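You operate a simulated robot arm through the tools that you are given. There is no shell and no other tool.

You run a simulated robot arm. Do the job below in one go: nothing can be reset, and whatever is moved stays where it is left.

Task
Put things in order on the top of the press bench. At the end: the spacer with three purple bands stands where the clear cup with orange rim stood; the blue-band jar stands where the yellow sieve stood; the yellow sieve stands where the spacer with three purple bands stood; the clear cup with orange rim from the top of the press bench is in the shallow drain basket; whatever was shut is shut again. Leave all else as you found it, and nothing knocked over.

It is judged by the outcome, as a careful person would: the job done as asked, and still so three seconds after it is handed in. It fails if anything else is knocked over, pushed out of place, dropped, spilled or broken.

Robot
A 7-joint arm with a two-finger gripper, fixed in place. Base frame: the origin is at the foot of the arm, x ahead of it, y to its left, z up; the work surface is at about z = 0. Readings come in mm, degrees, newtons and seconds.
With the tool pointing down near the work surface it reaches from about 160 to 380 mm from the base axis. Its first joint turns from -72.0 to 72.0 degrees. Payload 0.6 kg.
The tool frame sits at the grasp point between the pads (the TCP): z along the fingers, y along the line on which they close. The tips reach 22 mm beyond it. The gripper opens to 92 mm; its body begins 65 mm behind the TCP.
Orientation is told as [roll, pitch, yaw] about the base's x, y, z axes, in that order, counted from this pose: with the fingers straight down and closing along the base's y, the tool's x points along the base's -x, its y along +y and its z along -z.

Tools
- The arm moves only by the tool jog_arm. Its argument "rows" is text: rows parted by semicolons, each of 7 numbers parted by spaces: the shift along the base's x, y, z in units of 150 mm (1.0 is 150 mm), then the turn, a rotation vector about the base's x, y, z in units of 60 degrees (1.0 is 60 degrees), then the finger opening in mm, from 0 to 92. In form: tx ty tz rx ry rz jaw; .... A call has 1 to 20 rows; each row is the pose to reach, as a shift and turn from the pose commanded when the call began. A call with a number of a shift or a turn outside -1 to 1 is refused whole. A row lasts 0.2 s, in which the tool goes at most 50 mm and 8.6 degrees; a call with a longer step from one row to the next is refused whole, and so is a gripper value outside its range. Where a pose cannot be reached the arm comes as near as it can. A force on the tool above 40 N (or 10 N above the force at the start of the call, whichever is more), or a blocked arm, ends the call early, and 0.2 s more pass. The fingers move at their own pace (about 59.9 mm/s each) and stop on an object; they squeeze with about 26 N. The grip force told is the motor's: it shows also when the fingers shut on nothing. Time passes only in rows, and 0.2 s behind the last, so rows that repeat a pose let the fingers close. The reply holds the time, the measured pose of the TCP, the force on the tool along the base axes, the opening and the grip force, in the units named above and with some noise, with the torque about the TCP (base axes, N m) and any sound that the robot's microphone picked up.
- Cameras (640 x 400 px; columns grow to the right, rows downward): "scene" is fixed at [63.8, -275.9, 407]; the picture's right is [0.72, -0.69, 0.00], its down [-0.37, -0.39, -0.84] and it looks along [0.58, 0.61, -0.54] (base axes); focal length 214 px, centre (320, 200). "wrist" rides on the gripper at [71, 19, -102] in the tool frame; the picture's right is [-0.26, 0.97, 0.00], its down [-0.75, -0.20, -0.63] and it looks along [-0.60, -0.16, 0.78] (tool axes); focal length 280 px, centre (320, 200). There is no depth. A picture from a camera that has moved, and an enlarged one, comes with that camera's place and axes in the base frame and with its lens.
- camera(camera): a new picture of that camera. The clock stands still meanwhile.
- enlarge(camera, box): a new picture of the part [left, top, right, bottom] of that camera's present view, enlarged. The clock stands still meanwhile.
- job_done(): hands the job in; it is judged then, once.

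Places have to be worked out from the pictures, the camera data and where the tool is seen. Open the gripper and draw the arm clear of the work before you hand the job in, unless the task says otherwise.

The tools are called as a command line: name --argument value ..., lists and objects as JSON in quotes. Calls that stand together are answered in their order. jog_arm: Moves the arm, as the interface text tells. Its arguments: {"type":"object","properties":{"rows":{"type":"string"}},"required":["rows"]} The other tools are called the same way: camera (camera) takes a picture; enlarge (camera, box) takes an enlarged picture of a part of a camera's view; job_done () hands the job in.

At the start:

```text
t: 0.0
eef_pos: [177.6, 174.6, 296.5]
ee_rot: [0.0, 0.0, 0.0]
ft_force: [0.1, 0.3, -0.2]
torque: [0.03, 0.0, -0.01]
finger_gap: 92.2
finger_force: 0.1
```

scene: 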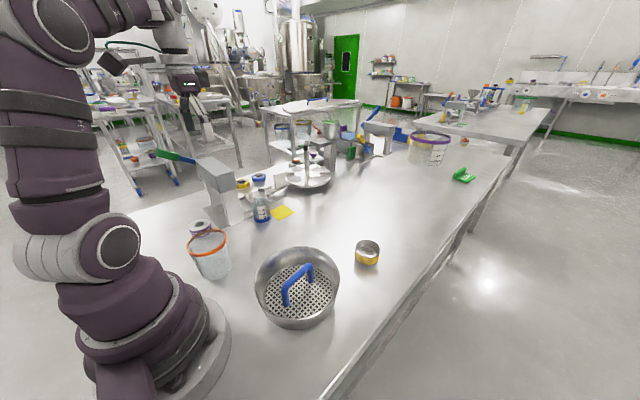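
wrist: 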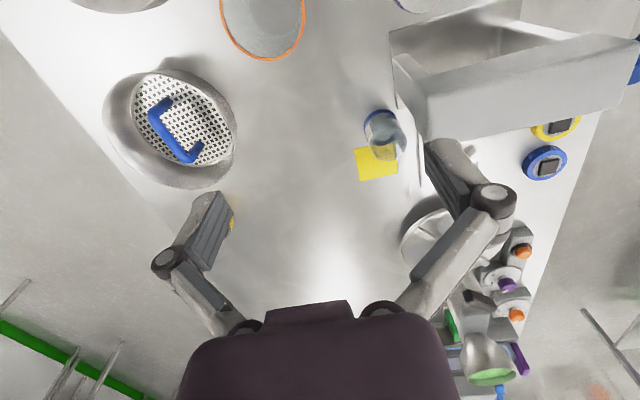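

The first pictures show a bench with a basket, cup, jar, sieve and a press-like fixture. I take enlarged views to identify each object before moving.

enlarge --camera "scene" --box '[160, 140, 340, 260]'

enlarge --camera "scene" --box '[240, 90, 420, 210]'

enlarge --camera "scene" --box '[220, 220, 400, 340]'

enlarge --camera "scene" --box '[380, 100, 560, 220]'

enlarge --camera "wrist" --box '[380, 0, 640, 200]'

enlarge --camera "wrist" --box '[380, 180, 640, 400]'

```text
3.33 times, centred on (250, 200) of scene
camera zoom: at [63.8, -275.9, 407.0], right [0.72, -0.69, 0.0], down [-0.37, -0.39, -0.84], along [0.58, 0.61, -0.54], focal length 715 px, centre (553, 200)
```

zoom: 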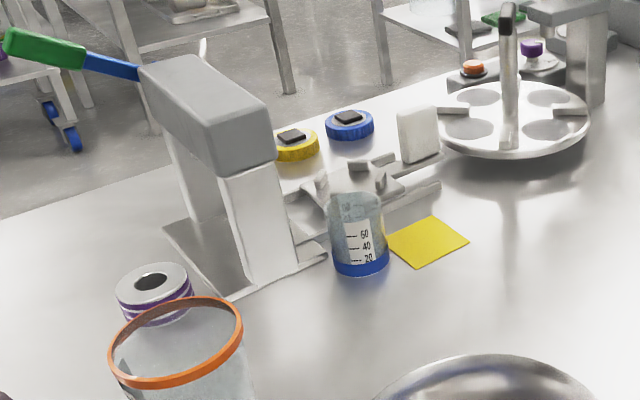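

```text
3.33 times, centred on (330, 150) of scene
camera zoom: at [63.8, -275.9, 407.0], right [0.72, -0.69, 0.0], down [-0.37, -0.39, -0.84], along [0.58, 0.61, -0.54], focal length 715 px, centre (287, 367)
```

zoom: 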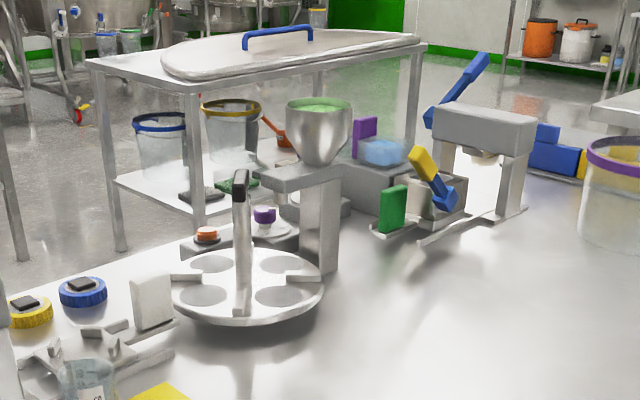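

```text
3.33 times, centred on (310, 280) of scene
camera zoom: at [63.8, -275.9, 407.0], right [0.72, -0.69, 0.0], down [-0.37, -0.39, -0.84], along [0.58, 0.61, -0.54], focal length 715 px, centre (353, -67)
```

zoom: 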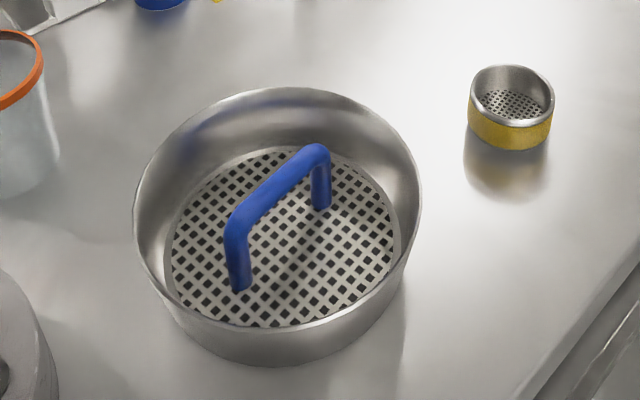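

```text
3.33 times, centred on (470, 160) of scene
camera zoom: at [63.8, -275.9, 407.0], right [0.72, -0.69, 0.0], down [-0.37, -0.39, -0.84], along [0.58, 0.61, -0.54], focal length 715 px, centre (-180, 333)
```

zoom: 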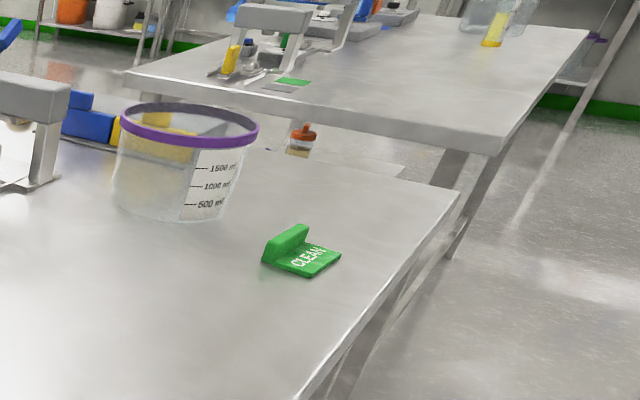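

```text
2.00 times, centred on (510, 100) of wrist
camera zoom: at [107.3, 194.1, 397.5], right [0.26, 0.97, 0.0], down [0.75, -0.2, 0.63], along [0.6, -0.16, -0.78], focal length 561 px, centre (-60, 400)
```

zoom: 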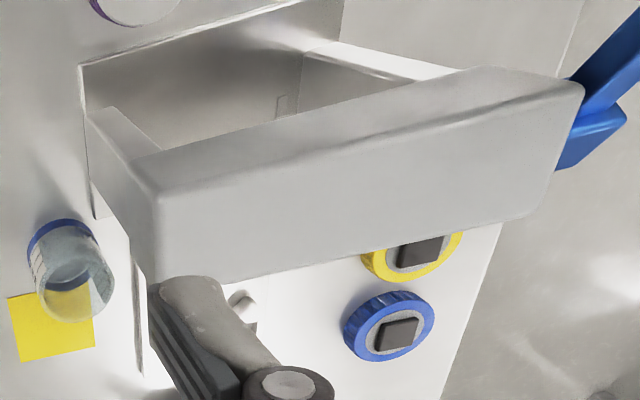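

```text
1.82 times, centred on (510, 290) of wrist
camera zoom: at [107.3, 194.1, 397.5], right [0.26, 0.97, 0.0], down [0.75, -0.2, 0.63], along [0.6, -0.16, -0.78], focal length 510 px, centre (-26, 36)
```

zoom: 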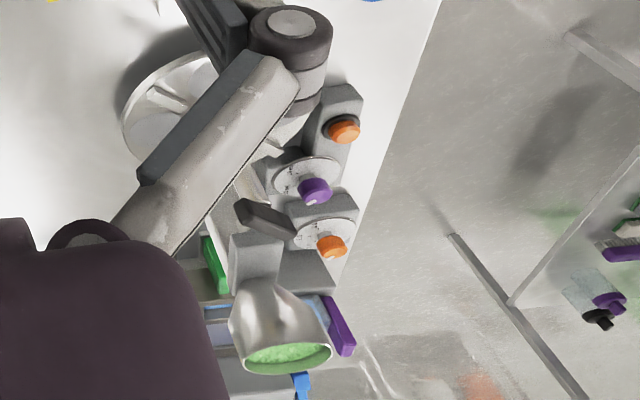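

I see the cup, spacer (behind the cup), jar, sieve and basket. I take closer views of the cup/spacer corner and the basket to measure them.

enlarge --camera "scene" --box '[170, 205, 260, 290]'

enlarge --camera "scene" --box '[230, 165, 320, 225]'

enlarge --camera "wrist" --box '[80, 0, 320, 200]'

enlarge --camera "wrist" --box '[330, 0, 480, 200]'

```text
4.71 times, centred on (215, 248) of scene
camera zoom: at [63.8, -275.9, 407.0], right [0.72, -0.69, 0.0], down [-0.37, -0.39, -0.84], along [0.58, 0.61, -0.54], focal length 1009 px, centre (814, -24)
```

zoom: 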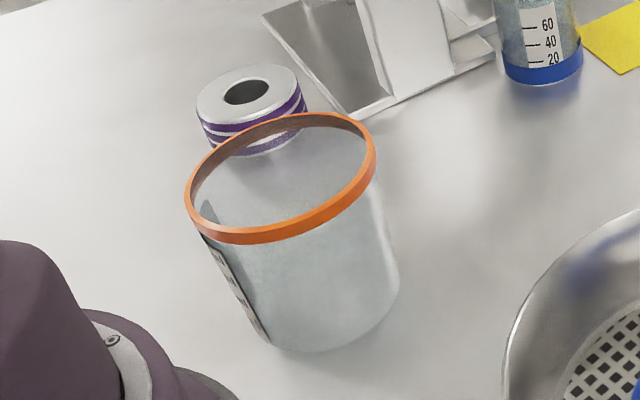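

```text
6.67 times, centred on (275, 195) of scene
camera zoom: at [63.8, -275.9, 407.0], right [0.72, -0.69, 0.0], down [-0.37, -0.39, -0.84], along [0.58, 0.61, -0.54], focal length 1430 px, centre (620, 233)
```

zoom: 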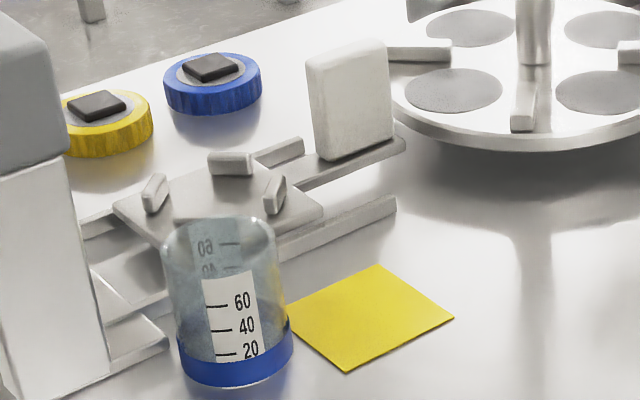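

```text
2.00 times, centred on (200, 100) of wrist
camera zoom: at [107.3, 194.1, 397.5], right [0.26, 0.97, 0.0], down [0.75, -0.2, 0.63], along [0.6, -0.16, -0.78], focal length 561 px, centre (560, 400)
```

zoom: 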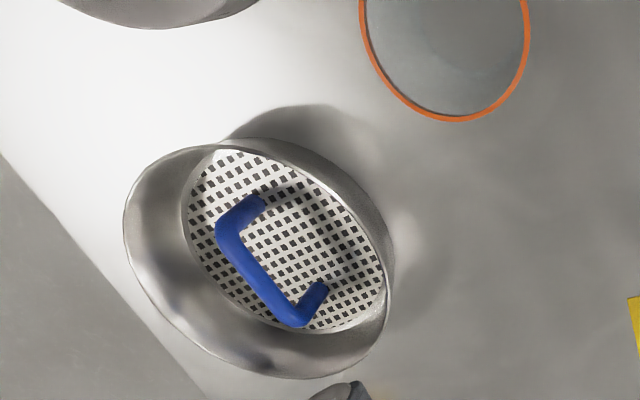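

```text
2.00 times, centred on (405, 100) of wrist
camera zoom: at [107.3, 194.1, 397.5], right [0.26, 0.97, 0.0], down [0.75, -0.2, 0.63], along [0.6, -0.16, -0.78], focal length 561 px, centre (150, 400)
```

zoom: 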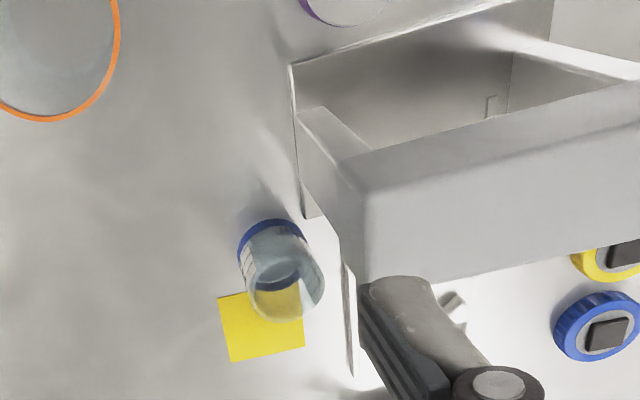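

The basket is open with its perforated floor near bench level and a blue arch handle across the middle. I estimate cup ≈ [118,135], spacer ≈ [138,260], jar ≈ [290,236] and sieve ≈ [404,-80]. I turn the wrist 60° and shift so its camera sees the cup and spacer.

jog_arm --rows "-0.01 -0.03 -0.005 0 0 0.125 92; -0.02 -0.06 -0.01 0 0 0.25 92; -0.03 -0.09 -0.015 0 0 0.375 92; -0.04 -0.12 -0.02 0 0 0.5 92; -0.05 -0.15 -0.025 0 0 0.625 92; -0.06 -0.18 -0.03 0 0 0.75 92; -0.07 -0.21 -0.035 0 0 0.875 92; -0.084 -0.23 -0.043 0 0 1.0 92; -0.084 -0.23 -0.043 0 0 1.0 92"

camera --camera "wrist"

camera --camera "scene"

```text
t: 2.0
eef_pos: [164.9, 139.5, 289.7]
ee_rot: [0.0, 0.0, 60.1]
ft_force: [0.2, 0.6, -0.3]
torque: [-0.01, -0.03, 0.02]
finger_gap: 92.1
finger_force: 0.0
```

```text
taken
camera wrist: at [113.6, 88.5, 390.8], right [-0.71, 0.71, 0.0], down [0.55, 0.55, 0.62], along [0.44, 0.44, -0.78], focal length 280 px, centre (320, 200)
```

wrist: 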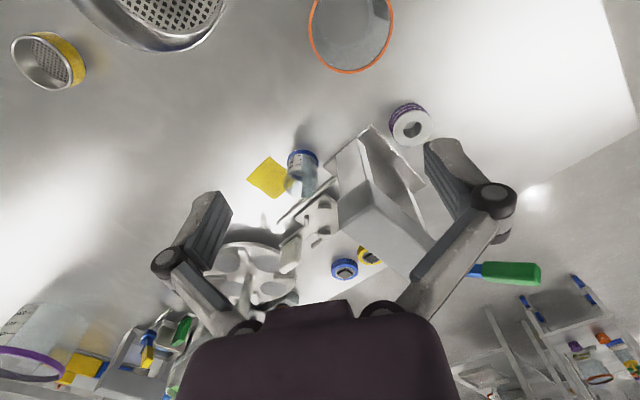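

```text
taken
```

scene: 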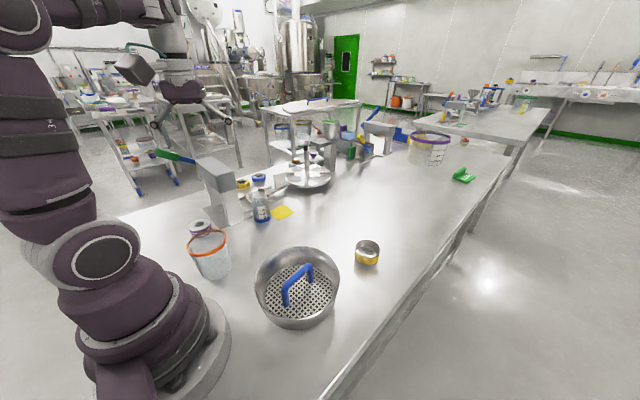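

The wrist camera now shows all five items. I enlarge each of them to measure positions.

enlarge --camera "wrist" --box '[300, 0, 460, 100]'

enlarge --camera "wrist" --box '[370, 80, 450, 180]'

enlarge --camera "wrist" --box '[230, 120, 390, 220]'

enlarge --camera "wrist" --box '[0, 0, 160, 100]'

```text
4.00 times, centred on (380, 50) of wrist
camera zoom: at [113.6, 88.5, 390.8], right [-0.71, 0.71, 0.0], down [0.55, 0.55, 0.62], along [0.44, 0.44, -0.78], focal length 1122 px, centre (80, 800)
```

zoom: 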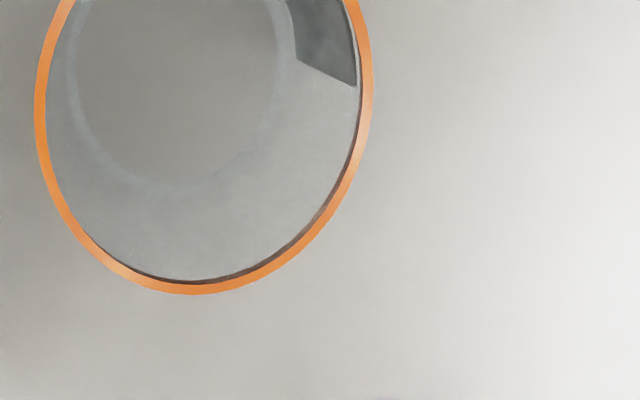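

```text
4.00 times, centred on (410, 130) of wrist
camera zoom: at [113.6, 88.5, 390.8], right [-0.71, 0.71, 0.0], down [0.55, 0.55, 0.62], along [0.44, 0.44, -0.78], focal length 1122 px, centre (-40, 480)
```

zoom: 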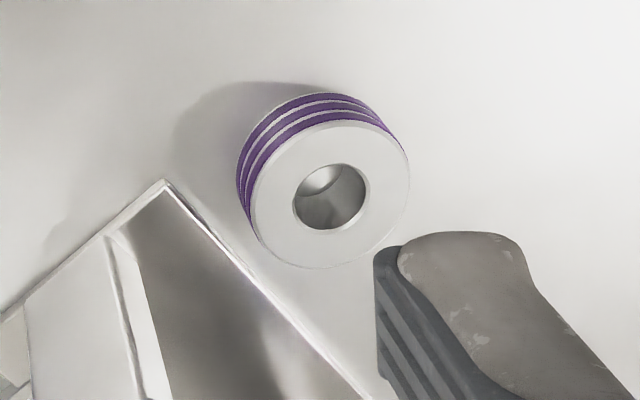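

```text
4.00 times, centred on (310, 170) of wrist
camera zoom: at [113.6, 88.5, 390.8], right [-0.71, 0.71, 0.0], down [0.55, 0.55, 0.62], along [0.44, 0.44, -0.78], focal length 1122 px, centre (360, 320)
```

zoom: 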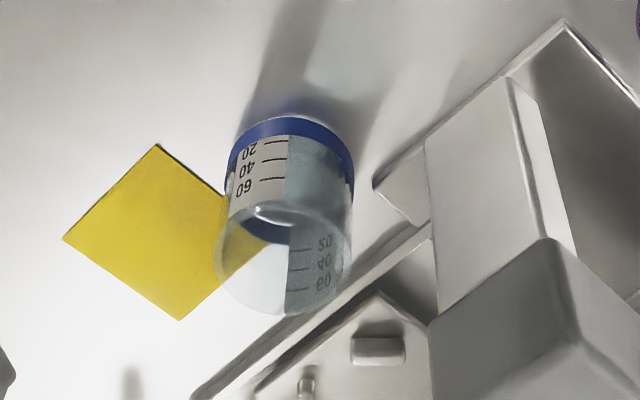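

```text
4.00 times, centred on (80, 50) of wrist
camera zoom: at [113.6, 88.5, 390.8], right [-0.71, 0.71, 0.0], down [0.55, 0.55, 0.62], along [0.44, 0.44, -0.78], focal length 1122 px, centre (1280, 800)
```

zoom: 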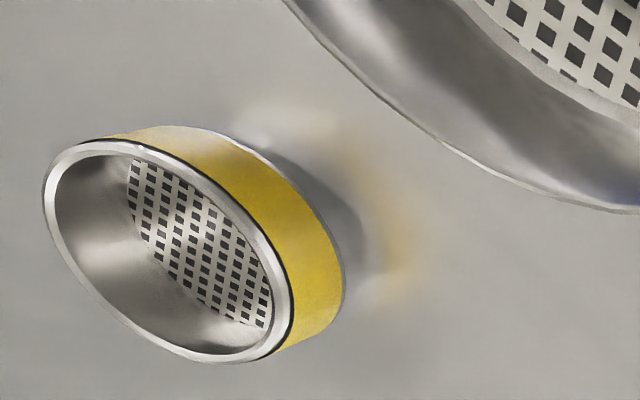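

The spacer has three purple bands (top ≈ z 24, Ø55, centre ≈ [139,293]). The jar is ≈ [298,233] (Ø53, h 63), right against the press plate; the cup ≈ [118,135] (rim Ø80, h 81); the sieve ≈ [403,-86] (Ø61, h 29). Now I swing toward the basket to measure the room beside its handle.

jog_arm --rows "0.03 -0.07 -0.03 0 0 -0.125 92; 0.07 -0.14 -0.06 0 0 -0.25 92; 0.11 -0.21 -0.1 0 0 -0.375 92; 0.15 -0.28 -0.14 0 0 -0.5 92; 0.2 -0.35 -0.18 0 0 -0.625 92; 0.25 -0.42 -0.22 0 0 -0.75 92; 0.29 -0.49 -0.26 0 0 -0.875 92; 0.33 -0.56 -0.3 0 0 -1.0 92"

jog_arm --rows "0 0 0 0 0 -0.125 92; 0 0 0 0 0 -0.25 92; 0 0 0 0 0 -0.375 92; 0 0 0 0 0 -0.5 92; 0 0 0 0 0 -0.625 92; 0 0 0 0 0 -0.75 92; 0 0 0 0 0 -0.875 92; 0 0 0 0 0 -1.0 92; 0 0 0 0 0 -1.0 92"

camera --camera "wrist"

```text
t: 3.8
eef_pos: [215.6, 54.7, 244.7]
ee_rot: [0.0, 0.0, -0.1]
ft_force: [0.5, -0.9, -0.4]
torque: [0.0, 0.02, 0.0]
finger_gap: 92.1
finger_force: 0.1
```

```text
t: 5.8
eef_pos: [214.8, 55.5, 244.5]
ee_rot: [-0.1, 0.1, -60.1]
ft_force: [-0.1, -0.5, -0.4]
torque: [0.0, -0.04, 0.01]
finger_gap: 91.9
finger_force: 0.0
```

```text
taken
camera wrist: at [196.2, 127.2, 346.2], right [0.97, 0.25, 0.0], down [0.2, -0.75, 0.63], along [0.16, -0.6, -0.78], focal length 280 px, centre (320, 200)
```

wrist: 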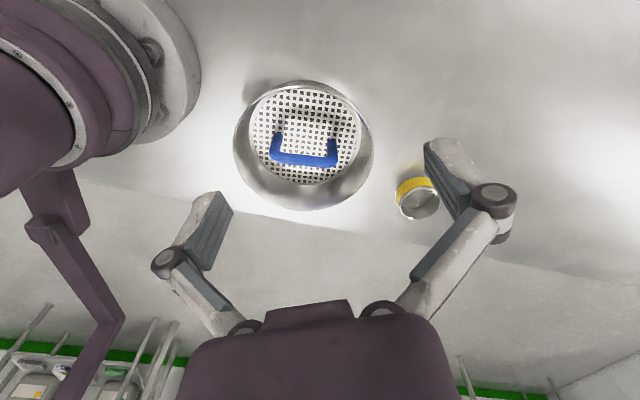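

enlarge --camera "wrist" --box '[216, 70, 392, 220]'

enlarge --camera "wrist" --box '[380, 150, 460, 230]'

```text
2.67 times, centred on (304, 145) of wrist
camera zoom: at [196.2, 127.2, 346.2], right [0.97, 0.25, 0.0], down [0.2, -0.75, 0.63], along [0.16, -0.6, -0.78], focal length 748 px, centre (363, 347)
```

zoom: 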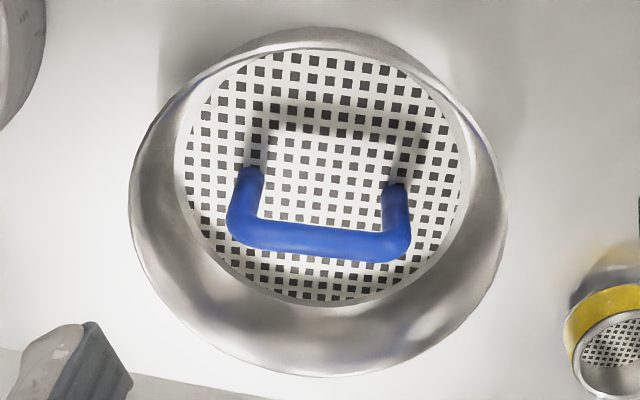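

```text
5.00 times, centred on (420, 190) of wrist
camera zoom: at [196.2, 127.2, 346.2], right [0.97, 0.25, 0.0], down [0.2, -0.75, 0.63], along [0.16, -0.6, -0.78], focal length 1402 px, centre (-180, 250)
```

zoom: 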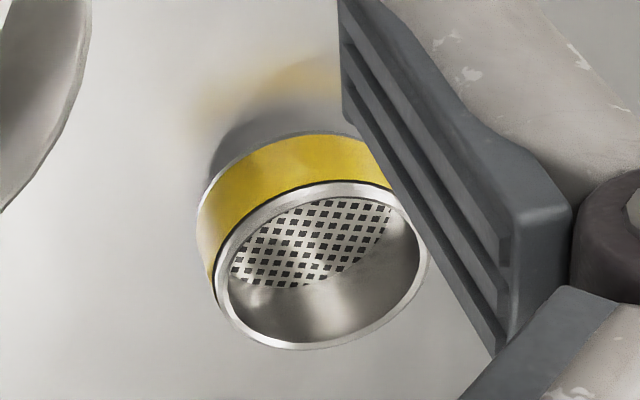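

The basket's floor is near z 3 (radius ≈ 72, rim radius ≈ 85 at z ≈ 42) and the handle runs through its middle, almost along x. The cup's base size decides how it fits beside the handle, so I look closer at the cup from the fixed camera.

enlarge --camera "scene" --box '[180, 225, 245, 290]'

enlarge --camera "scene" --box '[245, 240, 345, 335]'

enlarge --camera "scene" --box '[340, 230, 395, 275]'

```text
6.15 times, centred on (212, 258) of scene
camera zoom: at [63.8, -275.9, 407.0], right [0.72, -0.69, 0.0], down [-0.37, -0.39, -0.84], along [0.58, 0.61, -0.54], focal length 1320 px, centre (982, -154)
```

zoom: 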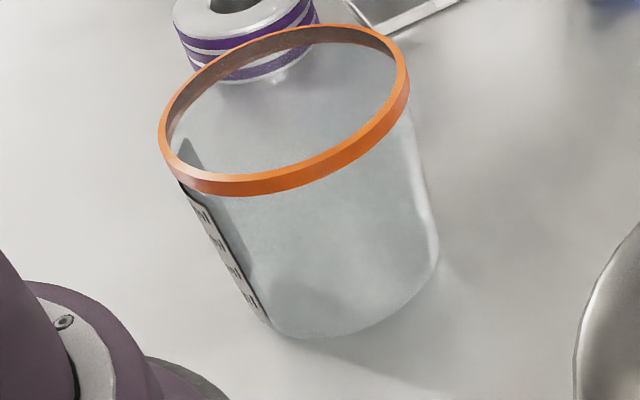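

```text
4.21 times, centred on (295, 288) of scene
camera zoom: at [63.8, -275.9, 407.0], right [0.72, -0.69, 0.0], down [-0.37, -0.39, -0.84], along [0.58, 0.61, -0.54], focal length 903 px, centre (425, -168)
```

zoom: 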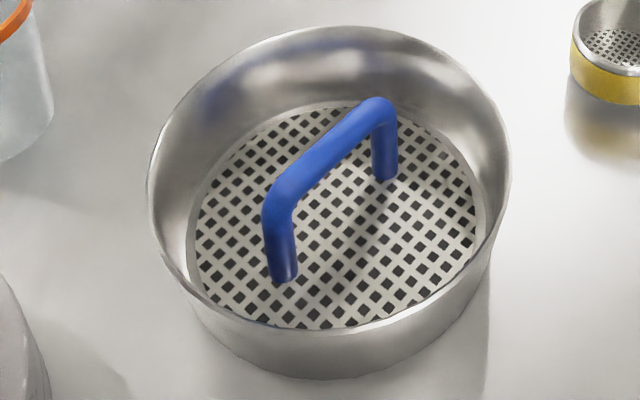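

```text
8.89 times, centred on (368, 252) of scene
camera zoom: at [63.8, -275.9, 407.0], right [0.72, -0.69, 0.0], down [-0.37, -0.39, -0.84], along [0.58, 0.61, -0.54], focal length 1906 px, centre (-102, -267)
```

zoom: 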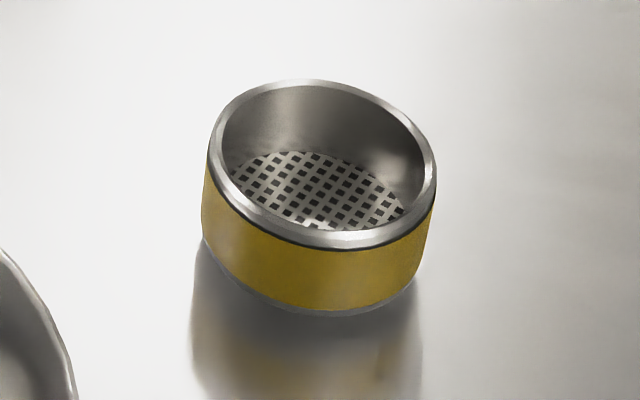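

By my measurements the cup (base Ø65, rim Ø80) just fits upright between handle and wall on the basket's +y side. I move above the cup at [120,136], yaw 0, staying well over its rim, and check alignment.

jog_arm --rows "-0.08 0.067 0 0 0 0.125 92; -0.16 0.133 0 0 0 0.25 92; -0.24 0.2 0 0 0 0.375 92; -0.32 0.267 0 0 0 0.5 92; -0.40 0.333 -0.1 0 0 0.625 92; -0.48 0.4 -0.25 0 0 0.75 92; -0.56 0.467 -0.4 0 0 0.875 92; -0.63 0.533 -0.5 0 0 1.0 92; -0.63 0.533 -0.567 0 0 1.0 92; -0.63 0.533 -0.567 0 0 1.0 92"

camera --camera "wrist"

camera --camera "scene"

```text
t: 8.0
eef_pos: [118.4, 134.8, 158.5]
ee_rot: [0.0, 0.0, -0.1]
ft_force: [-0.7, -0.1, 0.1]
torque: [-0.02, 0.01, 0.01]
finger_gap: 92.0
finger_force: 0.1
```

```text
taken
camera wrist: at [48.6, 154.6, 260.6], right [0.26, 0.97, 0.0], down [0.75, -0.2, 0.62], along [0.6, -0.16, -0.78], focal length 280 px, centre (320, 200)
```

wrist: 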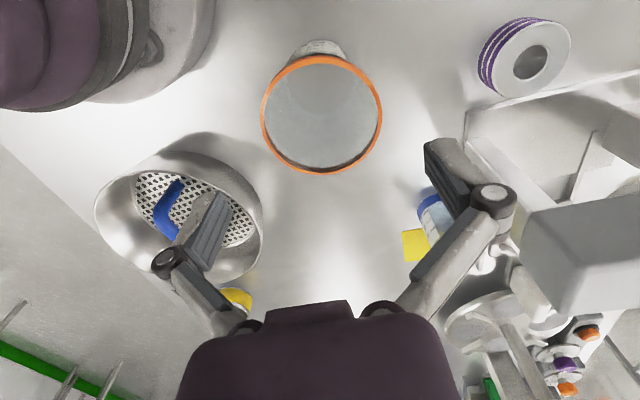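

```text
taken
```

scene: 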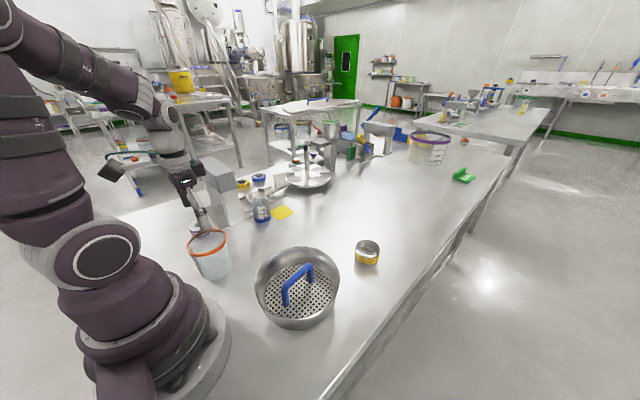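

The cup's rim centre works out to ≈ [121,136] with rim Ø82, leaving 5 mm each side. I lower to just above the rim and check the finger clearance.

jog_arm --rows "0.004 0 -0.1 0 0 0 92; 0.007 0 -0.2 0 0 0 92; 0.007 0 -0.3 0 0 0 92; 0.007 0 -0.3 0 0 0 92; 0.007 0 -0.3 0 0 0 92"

camera --camera "wrist"

enlarge --camera "scene" --box '[160, 160, 280, 290]'

```text
t: 9.2
eef_pos: [120.9, 135.3, 113.5]
ee_rot: [0.0, 0.0, -0.1]
ft_force: [0.9, -0.2, 0.1]
torque: [-0.02, -0.02, 0.01]
finger_gap: 92.1
finger_force: 0.0
```

```text
taken
camera wrist: at [50.8, 155.4, 215.3], right [0.26, 0.97, 0.0], down [0.75, -0.2, 0.63], along [0.6, -0.16, -0.78], focal length 280 px, centre (320, 200)
```

wrist: 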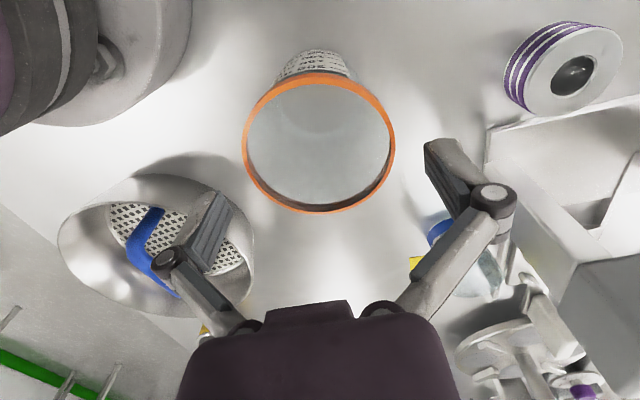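

```text
3.08 times, centred on (220, 225) of scene
camera zoom: at [63.8, -275.9, 407.0], right [0.72, -0.69, 0.0], down [-0.37, -0.39, -0.84], along [0.58, 0.61, -0.54], focal length 660 px, centre (628, 123)
```

zoom: 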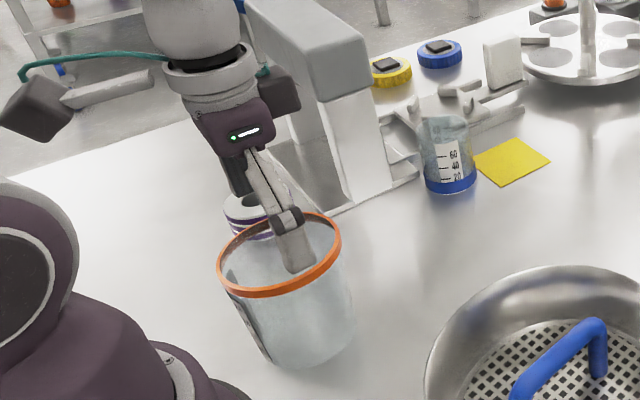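

Fingers straddle the rim with y aligned (rim centre ≈ [123,135]). I descend straight to TCP z ≈ 48, then close.

jog_arm --rows "0.01 0 -0.08 0 0 0 92; 0.01 0 -0.16 0 0 0 92; 0.01 0 -0.24 0 0 0 92; 0.01 0 -0.32 0 0 0 92; 0.01 0 -0.4 0 0 0 92; 0.01 0 -0.447 0 0 0 92; 0.01 0 -0.447 0 0 0 92"

enlarge --camera "scene" --box '[160, 160, 280, 290]'

camera --camera "wrist"

```text
t: 10.8
eef_pos: [123.1, 135.3, 48.2]
ee_rot: [0.1, 0.0, 0.0]
ft_force: [0.0, 1.2, -0.2]
torque: [0.03, -0.03, -0.01]
finger_gap: 91.9
finger_force: 0.1
```

```text
3.08 times, centred on (220, 225) of scene
camera zoom: at [63.8, -275.9, 407.0], right [0.72, -0.69, 0.0], down [-0.37, -0.39, -0.84], along [0.58, 0.61, -0.54], focal length 660 px, centre (628, 123)
```

zoom: 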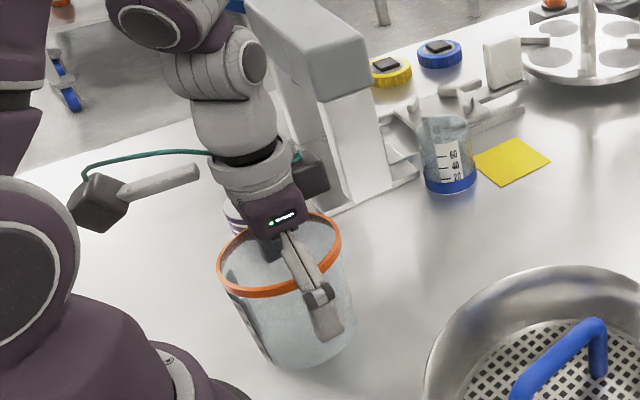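

```text
taken
camera wrist: at [53.2, 155.0, 150.1], right [0.26, 0.97, 0.0], down [0.75, -0.2, 0.62], along [0.6, -0.16, -0.78], focal length 280 px, centre (320, 200)
```

wrist: 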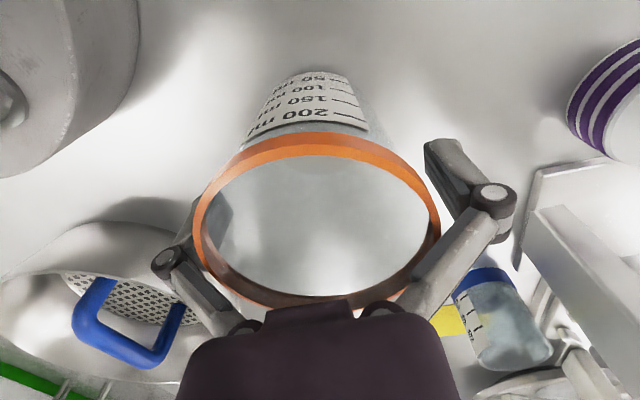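

No contact forces and both fingers are outside the cup wall. I close on the cup.

jog_arm --rows "0 0 0 0 0 0 78; 0 0 0 0 0 0 66; 0 0 0 0 0 0 60; 0 0 0 0 0 0 60"

```text
t: 11.8
eef_pos: [123.3, 135.2, 48.6]
ee_rot: [-0.1, 0.0, 0.1]
ft_force: [-1.3, -2.4, 28.3]
torque: [-0.03, 0.08, -0.01]
finger_gap: 83.3
finger_force: 25.7
```

The gap stopped at 83 mm with an upward 28 N on the tool, so the fingers seem to bear on the rim rather than the body. I look before doing anything else.

camera --camera "wrist"

enlarge --camera "scene" --box '[180, 190, 260, 290]'

```text
taken
camera wrist: at [53.3, 155.1, 150.3], right [0.26, 0.97, 0.0], down [0.75, -0.2, 0.63], along [0.6, -0.16, -0.78], focal length 280 px, centre (320, 200)
```

wrist: 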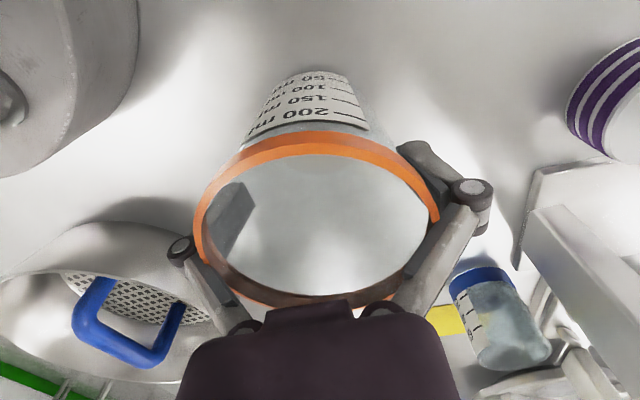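

```text
4.00 times, centred on (220, 240) of scene
camera zoom: at [63.7, -275.9, 407.0], right [0.72, -0.69, 0.0], down [-0.37, -0.39, -0.84], along [0.58, 0.61, -0.54], focal length 858 px, centre (720, 40)
```

zoom: 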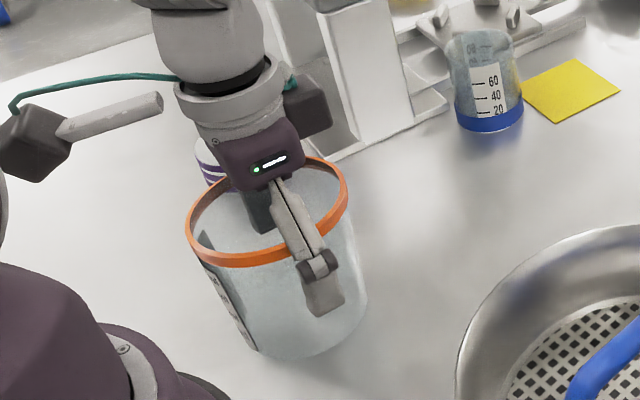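

The finger links slope inward above the pads and bear on the rim, so I gripped too low. I reopen, rise until the pads themselves face the orange rim, and close again.

jog_arm --rows "0 0 0 0 0 0 92; 0 0 0 0 0 0 92; 0 0 0 0 0 0 92; 0 0 0.06 0 0 0 92; 0 0 0.12 0 0 0 92; 0 0 0.167 0 0 0 92; 0 0 0.167 0 0 0 92"

camera --camera "wrist"

enlarge --camera "scene" --box '[180, 190, 260, 290]'

```text
t: 13.4
eef_pos: [122.8, 134.9, 72.5]
ee_rot: [0.1, 0.0, 0.0]
ft_force: [-0.4, 0.2, -0.2]
torque: [0.03, 0.0, 0.0]
finger_gap: 92.0
finger_force: 0.1
```

```text
taken
camera wrist: at [52.9, 155.5, 175.0], right [0.26, 0.96, 0.0], down [0.75, -0.2, 0.63], along [0.6, -0.16, -0.78], focal length 280 px, centre (320, 200)
```

wrist: 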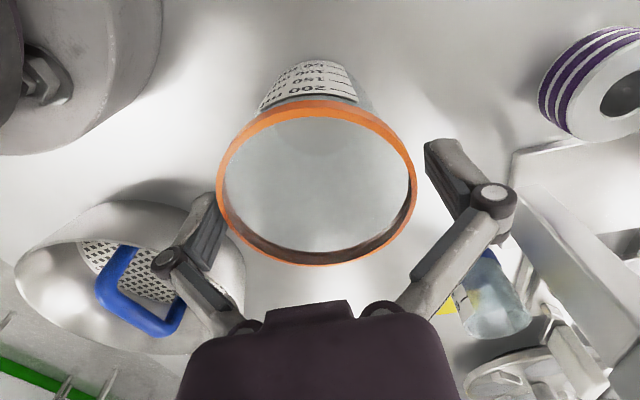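

```text
4.00 times, centred on (220, 240) of scene
camera zoom: at [63.8, -275.9, 407.0], right [0.72, -0.69, 0.0], down [-0.37, -0.39, -0.84], along [0.58, 0.61, -0.54], focal length 858 px, centre (720, 40)
```

zoom: 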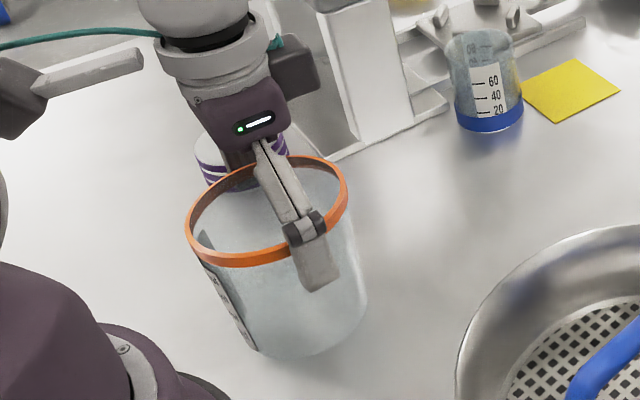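

The cup hasn't moved. I raise about 5 mm more so the knuckles clear the rim, then close with the pads centred on the orange rim.

jog_arm --rows "0 0 0.037 0 0 0 92; 0 0 0.037 0 0 0 92; 0 0 0.037 0 0 0 84; 0 0 0.037 0 0 0 74; 0 0 0.037 0 0 0 64; 0 0 0.037 0 0 0 64"

camera --camera "wrist"

```text
t: 14.8
eef_pos: [124.3, 134.9, 78.9]
ee_rot: [0.0, 0.0, 0.0]
ft_force: [-1.5, -0.5, 14.2]
torque: [0.03, 0.11, 0.02]
finger_gap: 72.7
finger_force: 25.9
```

```text
taken
camera wrist: at [53.2, 154.9, 180.3], right [0.26, 0.97, 0.0], down [0.75, -0.2, 0.63], along [0.6, -0.16, -0.78], focal length 280 px, centre (320, 200)
```

wrist: 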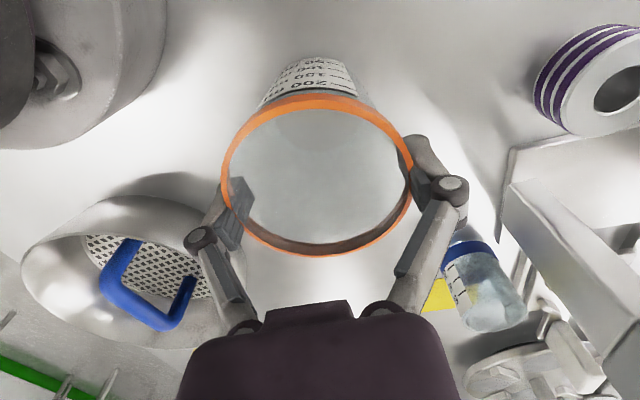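

The gap of 72.7 mm matches the body just under the rim, held with 26 N. I lift slowly by about 20 mm and check the cup comes along straight.

jog_arm --rows "0 0 0.03 0 0 0 64; 0 0 0.07 0 0 0 64; 0 0 0.13 0 0 0 64; 0 0 0.13 0 0 0 64"

camera --camera "wrist"

enlarge --camera "scene" --box '[170, 180, 260, 290]'

```text
t: 15.8
eef_pos: [123.6, 135.4, 98.6]
ee_rot: [0.0, 0.0, 0.1]
ft_force: [-0.2, 0.3, -0.6]
torque: [-0.02, 0.0, 0.01]
finger_gap: 72.6
finger_force: 26.2
```

```text
taken
camera wrist: at [52.9, 155.9, 199.6], right [0.26, 0.97, 0.0], down [0.75, -0.2, 0.62], along [0.6, -0.16, -0.78], focal length 280 px, centre (320, 200)
```

wrist: 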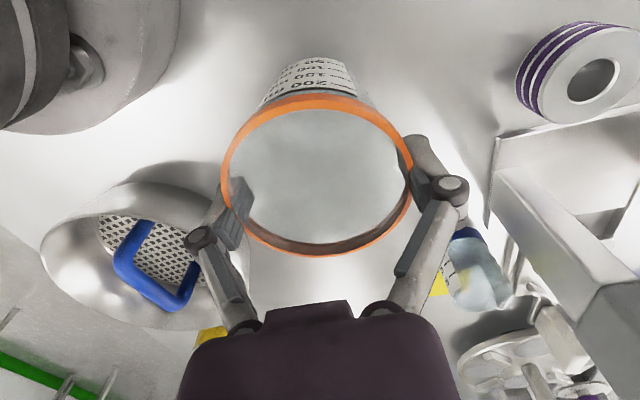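

```text
3.64 times, centred on (215, 235) of scene
camera zoom: at [63.8, -275.9, 407.0], right [0.72, -0.69, 0.0], down [-0.37, -0.39, -0.84], along [0.58, 0.61, -0.54], focal length 780 px, centre (702, 73)
```

zoom: 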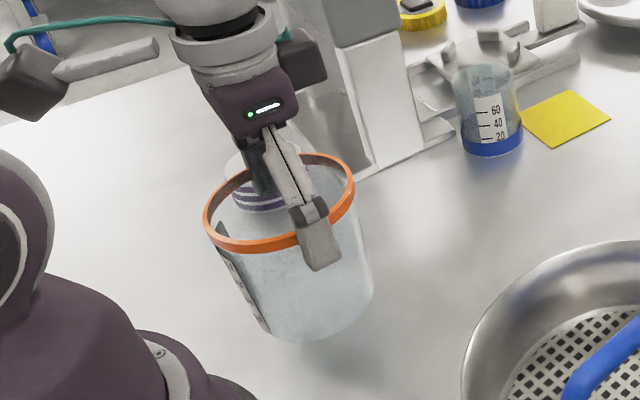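

The cup hangs straight in the grip (base ≈ TCP − 78.6 mm, cup centre ≈ 1.5 mm ahead of the TCP). I note its spot as ≈ [124,135.5]. I raise it and carry it toward the basket, turning so the fingers will close parallel to the handle.

jog_arm --rows "0 0 0.15 0 0 0 64; 0 0 0.3 0 0 0 64; 0 0 0.45 0 0 0.1 64; 0.03 -0.05 0.5 0 0 0.23 64; 0.07 -0.12 0.5 0 0 0.36 64; 0.12 -0.2 0.5 0 0 0.49 64; 0.18 -0.28 0.5 0 0 0.62 64; 0.25 -0.36 0.5 0 0 0.75 64; 0.32 -0.44 0.5 0 0 0.88 64; 0.38 -0.52 0.5 0 0 1.0 64; 0.38 -0.52 0.5 0 0 1.0 64"

jog_arm --rows "0.04 -0.07 0 0 0 0.12 64; 0.09 -0.14 0 0 0 0.24 64; 0.14 -0.21 0 0 0 0.36 64; 0.19 -0.28 0 0 0 0.48 64; 0.24 -0.34 0 0 0 0.6 64; 0.243 -0.35 0 0 0 0.617 64; 0.243 -0.35 0 0 0 0.617 64"

camera --camera "wrist"

camera --camera "scene"

```text
t: 18.2
eef_pos: [180.5, 57.0, 171.5]
ee_rot: [0.0, -0.1, 60.1]
ft_force: [0.0, -0.3, -0.2]
torque: [0.0, 0.0, 0.0]
finger_gap: 72.5
finger_force: 26.2
```

```text
t: 19.8
eef_pos: [215.6, 4.5, 173.5]
ee_rot: [-0.1, 0.0, 97.0]
ft_force: [-0.1, -0.9, 0.4]
torque: [0.03, 0.0, -0.02]
finger_gap: 72.4
finger_force: 26.0
```

```text
taken
camera wrist: at [206.3, -67.2, 274.5], right [-0.99, 0.14, 0.0], down [0.11, 0.77, 0.63], along [0.09, 0.62, -0.78], focal length 280 px, centre (320, 200)
```

wrist: 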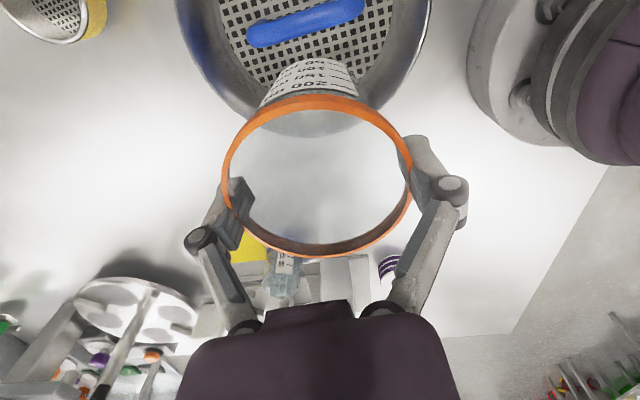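

```text
taken
```

scene: 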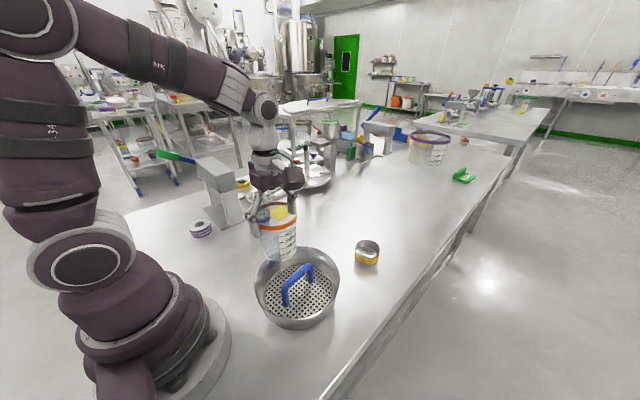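

The cup is above the basket's +y side. The wrist camera now looks down on the handle from the -y side; I enlarge to measure the handle and basket in this view.

enlarge --camera "wrist" --box '[160, 0, 448, 180]'

enlarge --camera "scene" --box '[230, 180, 360, 340]'

```text
2.22 times, centred on (304, 90) of wrist
camera zoom: at [206.3, -67.2, 274.5], right [-0.99, 0.14, 0.0], down [0.11, 0.77, 0.63], along [0.09, 0.62, -0.78], focal length 623 px, centre (356, 444)
```

zoom: 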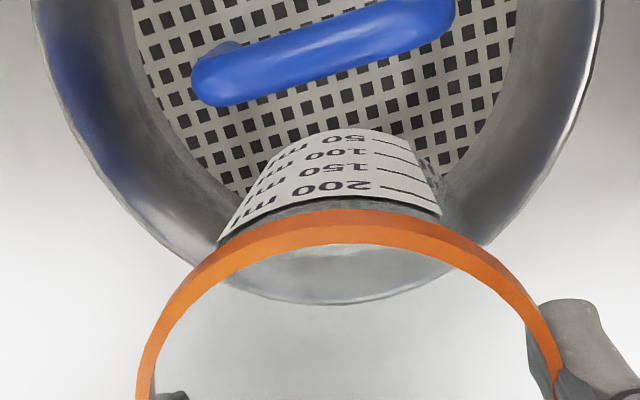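

```text
2.50 times, centred on (295, 260) of scene
camera zoom: at [63.8, -275.9, 407.0], right [0.72, -0.69, 0.0], down [-0.37, -0.39, -0.84], along [0.58, 0.61, -0.54], focal length 536 px, centre (382, 50)
```

zoom: 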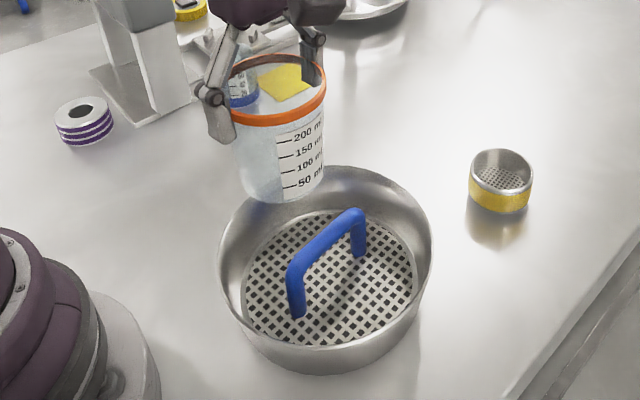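

From this near-overhead view the handle line runs through ≈ [219,-46] and the basket centre is ≈ [220.5,-46], floor radius ≈ 71. I shift so the cup centre is ≈ 40.5 mm to the +y side of the handle, then lower until its base is just below the basket rim.

jog_arm --rows "0.003 -0.04 0 0 0 0 64; 0.005 -0.085 0 0 0 0 64; 0.005 -0.085 0 0 0 0 64; 0.005 -0.085 -0.1 0 0 0 64; 0.005 -0.085 -0.2 0 0 0 64; 0.005 -0.085 -0.3 0 0 0 64; 0.005 -0.085 -0.38 0 0 0 64; 0.005 -0.085 -0.38 0 0 0 64; 0.005 -0.085 -0.38 0 0 0 64"

camera --camera "wrist"

enlarge --camera "scene" --box '[230, 200, 350, 340]'

```text
t: 21.8
eef_pos: [216.4, -8.3, 116.3]
ee_rot: [-0.1, 0.0, 97.0]
ft_force: [0.5, 4.7, 8.4]
torque: [-0.13, -0.05, 0.04]
finger_gap: 71.6
finger_force: 26.0
```

```text
taken
camera wrist: at [207.8, -79.9, 217.9], right [-0.99, 0.14, 0.0], down [0.11, 0.77, 0.63], along [0.09, 0.62, -0.78], focal length 280 px, centre (320, 200)
```

wrist: 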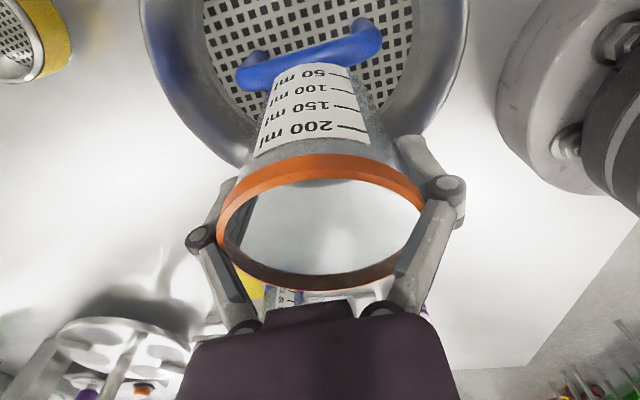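

```text
2.86 times, centred on (290, 270) of scene
camera zoom: at [63.8, -275.9, 407.0], right [0.72, -0.69, 0.0], down [-0.37, -0.39, -0.84], along [0.58, 0.61, -0.54], focal length 613 px, centre (406, 0)
```

zoom: 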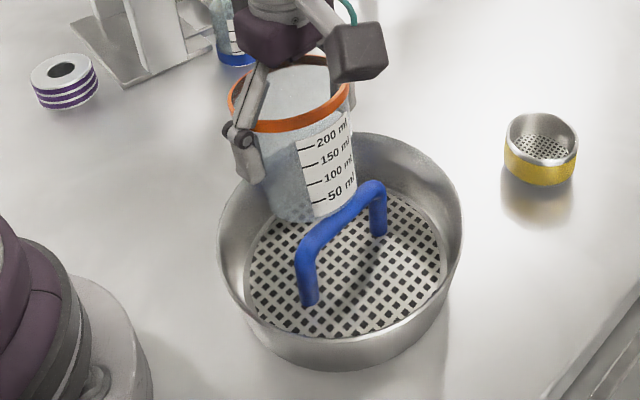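

There's contact: 8 N up and 4.7 N in +y, and the rim has ridden up in the grip — the cup's base edge landed on the handle. I stop and enlarge to see how it sits.

enlarge --camera "wrist" --box '[200, 0, 440, 180]'

enlarge --camera "scene" --box '[265, 215, 325, 290]'

```text
2.22 times, centred on (320, 90) of wrist
camera zoom: at [207.8, -79.9, 217.9], right [-0.99, 0.14, 0.0], down [0.11, 0.77, 0.63], along [0.09, 0.62, -0.78], focal length 623 px, centre (320, 444)
```

zoom: 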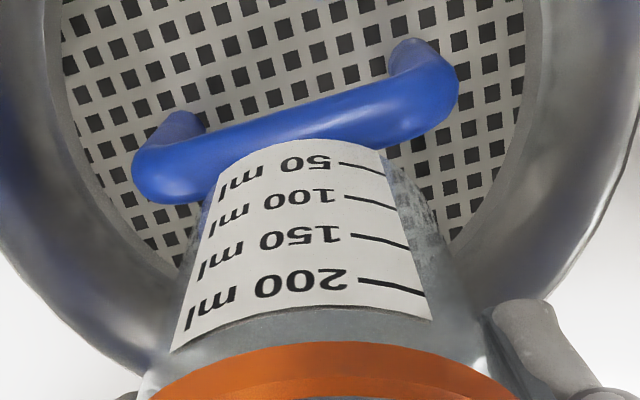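

```text
5.33 times, centred on (295, 252) of scene
camera zoom: at [63.8, -275.9, 407.0], right [0.72, -0.69, 0.0], down [-0.37, -0.39, -0.84], along [0.58, 0.61, -0.54], focal length 1144 px, centre (453, -80)
```

zoom: 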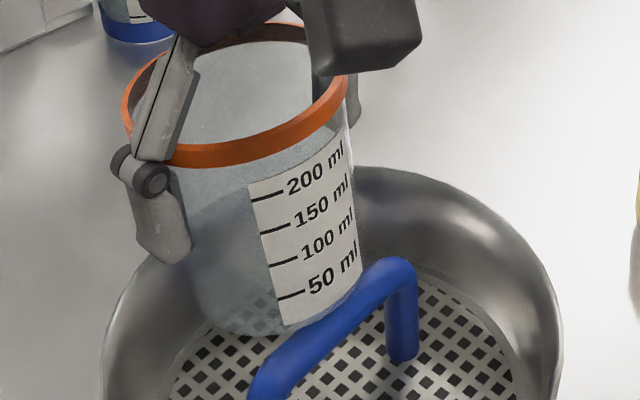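

The base's near edge rode onto the bar, and the cup slid up and tilted in the grip; the basket itself hasn't moved. I lift the cup straight off and take it to a free stretch of bench around [217,105] to set it down and regrip it cleanly.

jog_arm --rows "0 0.01 0.06 0 0 0 64; 0 0.01 0.15 0 0 0 64; 0 0.02 0.28 0 0 0 64; 0 0.02 0.4 0 0 0 64; 0 0.15 0.4 0 0 0 64; 0 0.35 0.4 0 0 0 64; 0 0.55 0.4 0 0 0 64; 0 0.7 0.4 0 0 0 64; 0 0.75 0.4 0 0 0 64; 0 0.75 0.3 0 0 0 64; 0 0.75 0.15 0 0 0 64; 0 0.75 0 0 0 0 64; 0 0.75 -0.12 0 0 0 64; 0 0.75 -0.22 0 0 0 64; 0 0.75 -0.3 0 0 0 64; 0 0.75 -0.3 0 0 0 64"

enlarge --camera "scene" --box '[220, 170, 340, 280]'

camera --camera "wrist"

enlarge --camera "scene" --box '[245, 240, 345, 335]'

```text
t: 25.2
eef_pos: [215.5, 105.4, 70.3]
ee_rot: [0.0, 0.0, 97.1]
ft_force: [0.6, 0.6, -0.4]
torque: [-0.01, 0.01, -0.01]
finger_gap: 71.4
finger_force: 26.6
```

```text
3.64 times, centred on (280, 225) of scene
camera zoom: at [63.8, -275.9, 407.0], right [0.72, -0.69, 0.0], down [-0.37, -0.39, -0.84], along [0.58, 0.61, -0.54], focal length 780 px, centre (466, 109)
```

zoom: 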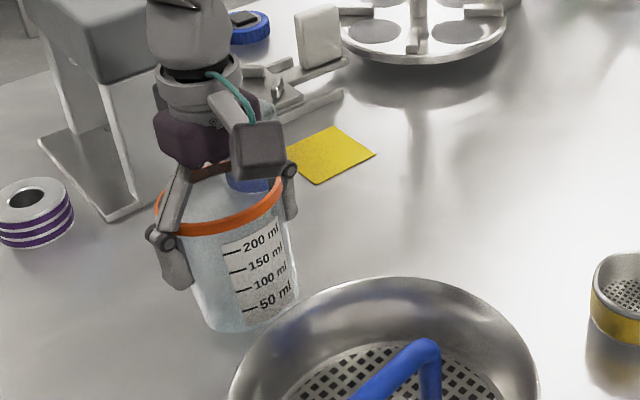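

```text
taken
camera wrist: at [206.3, 33.6, 171.5], right [-0.99, 0.14, 0.0], down [0.11, 0.77, 0.63], along [0.09, 0.62, -0.78], focal length 280 px, centre (320, 200)
```

wrist: 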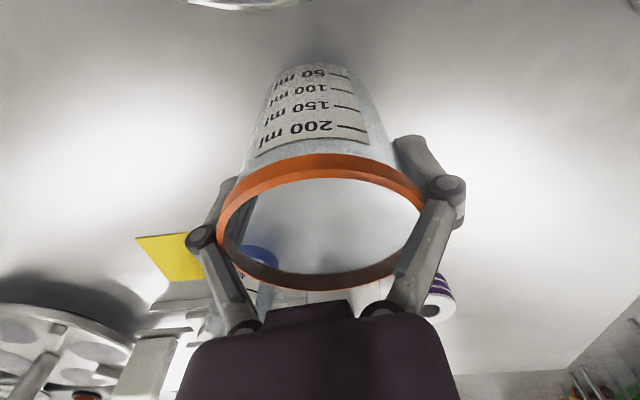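

```text
4.21 times, centred on (295, 288) of scene
camera zoom: at [63.8, -275.9, 407.0], right [0.72, -0.69, 0.0], down [-0.37, -0.39, -0.84], along [0.58, 0.61, -0.54], focal length 903 px, centre (425, -168)
```

zoom: 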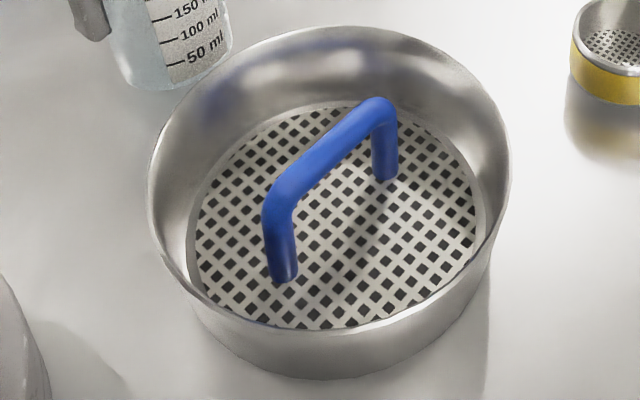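

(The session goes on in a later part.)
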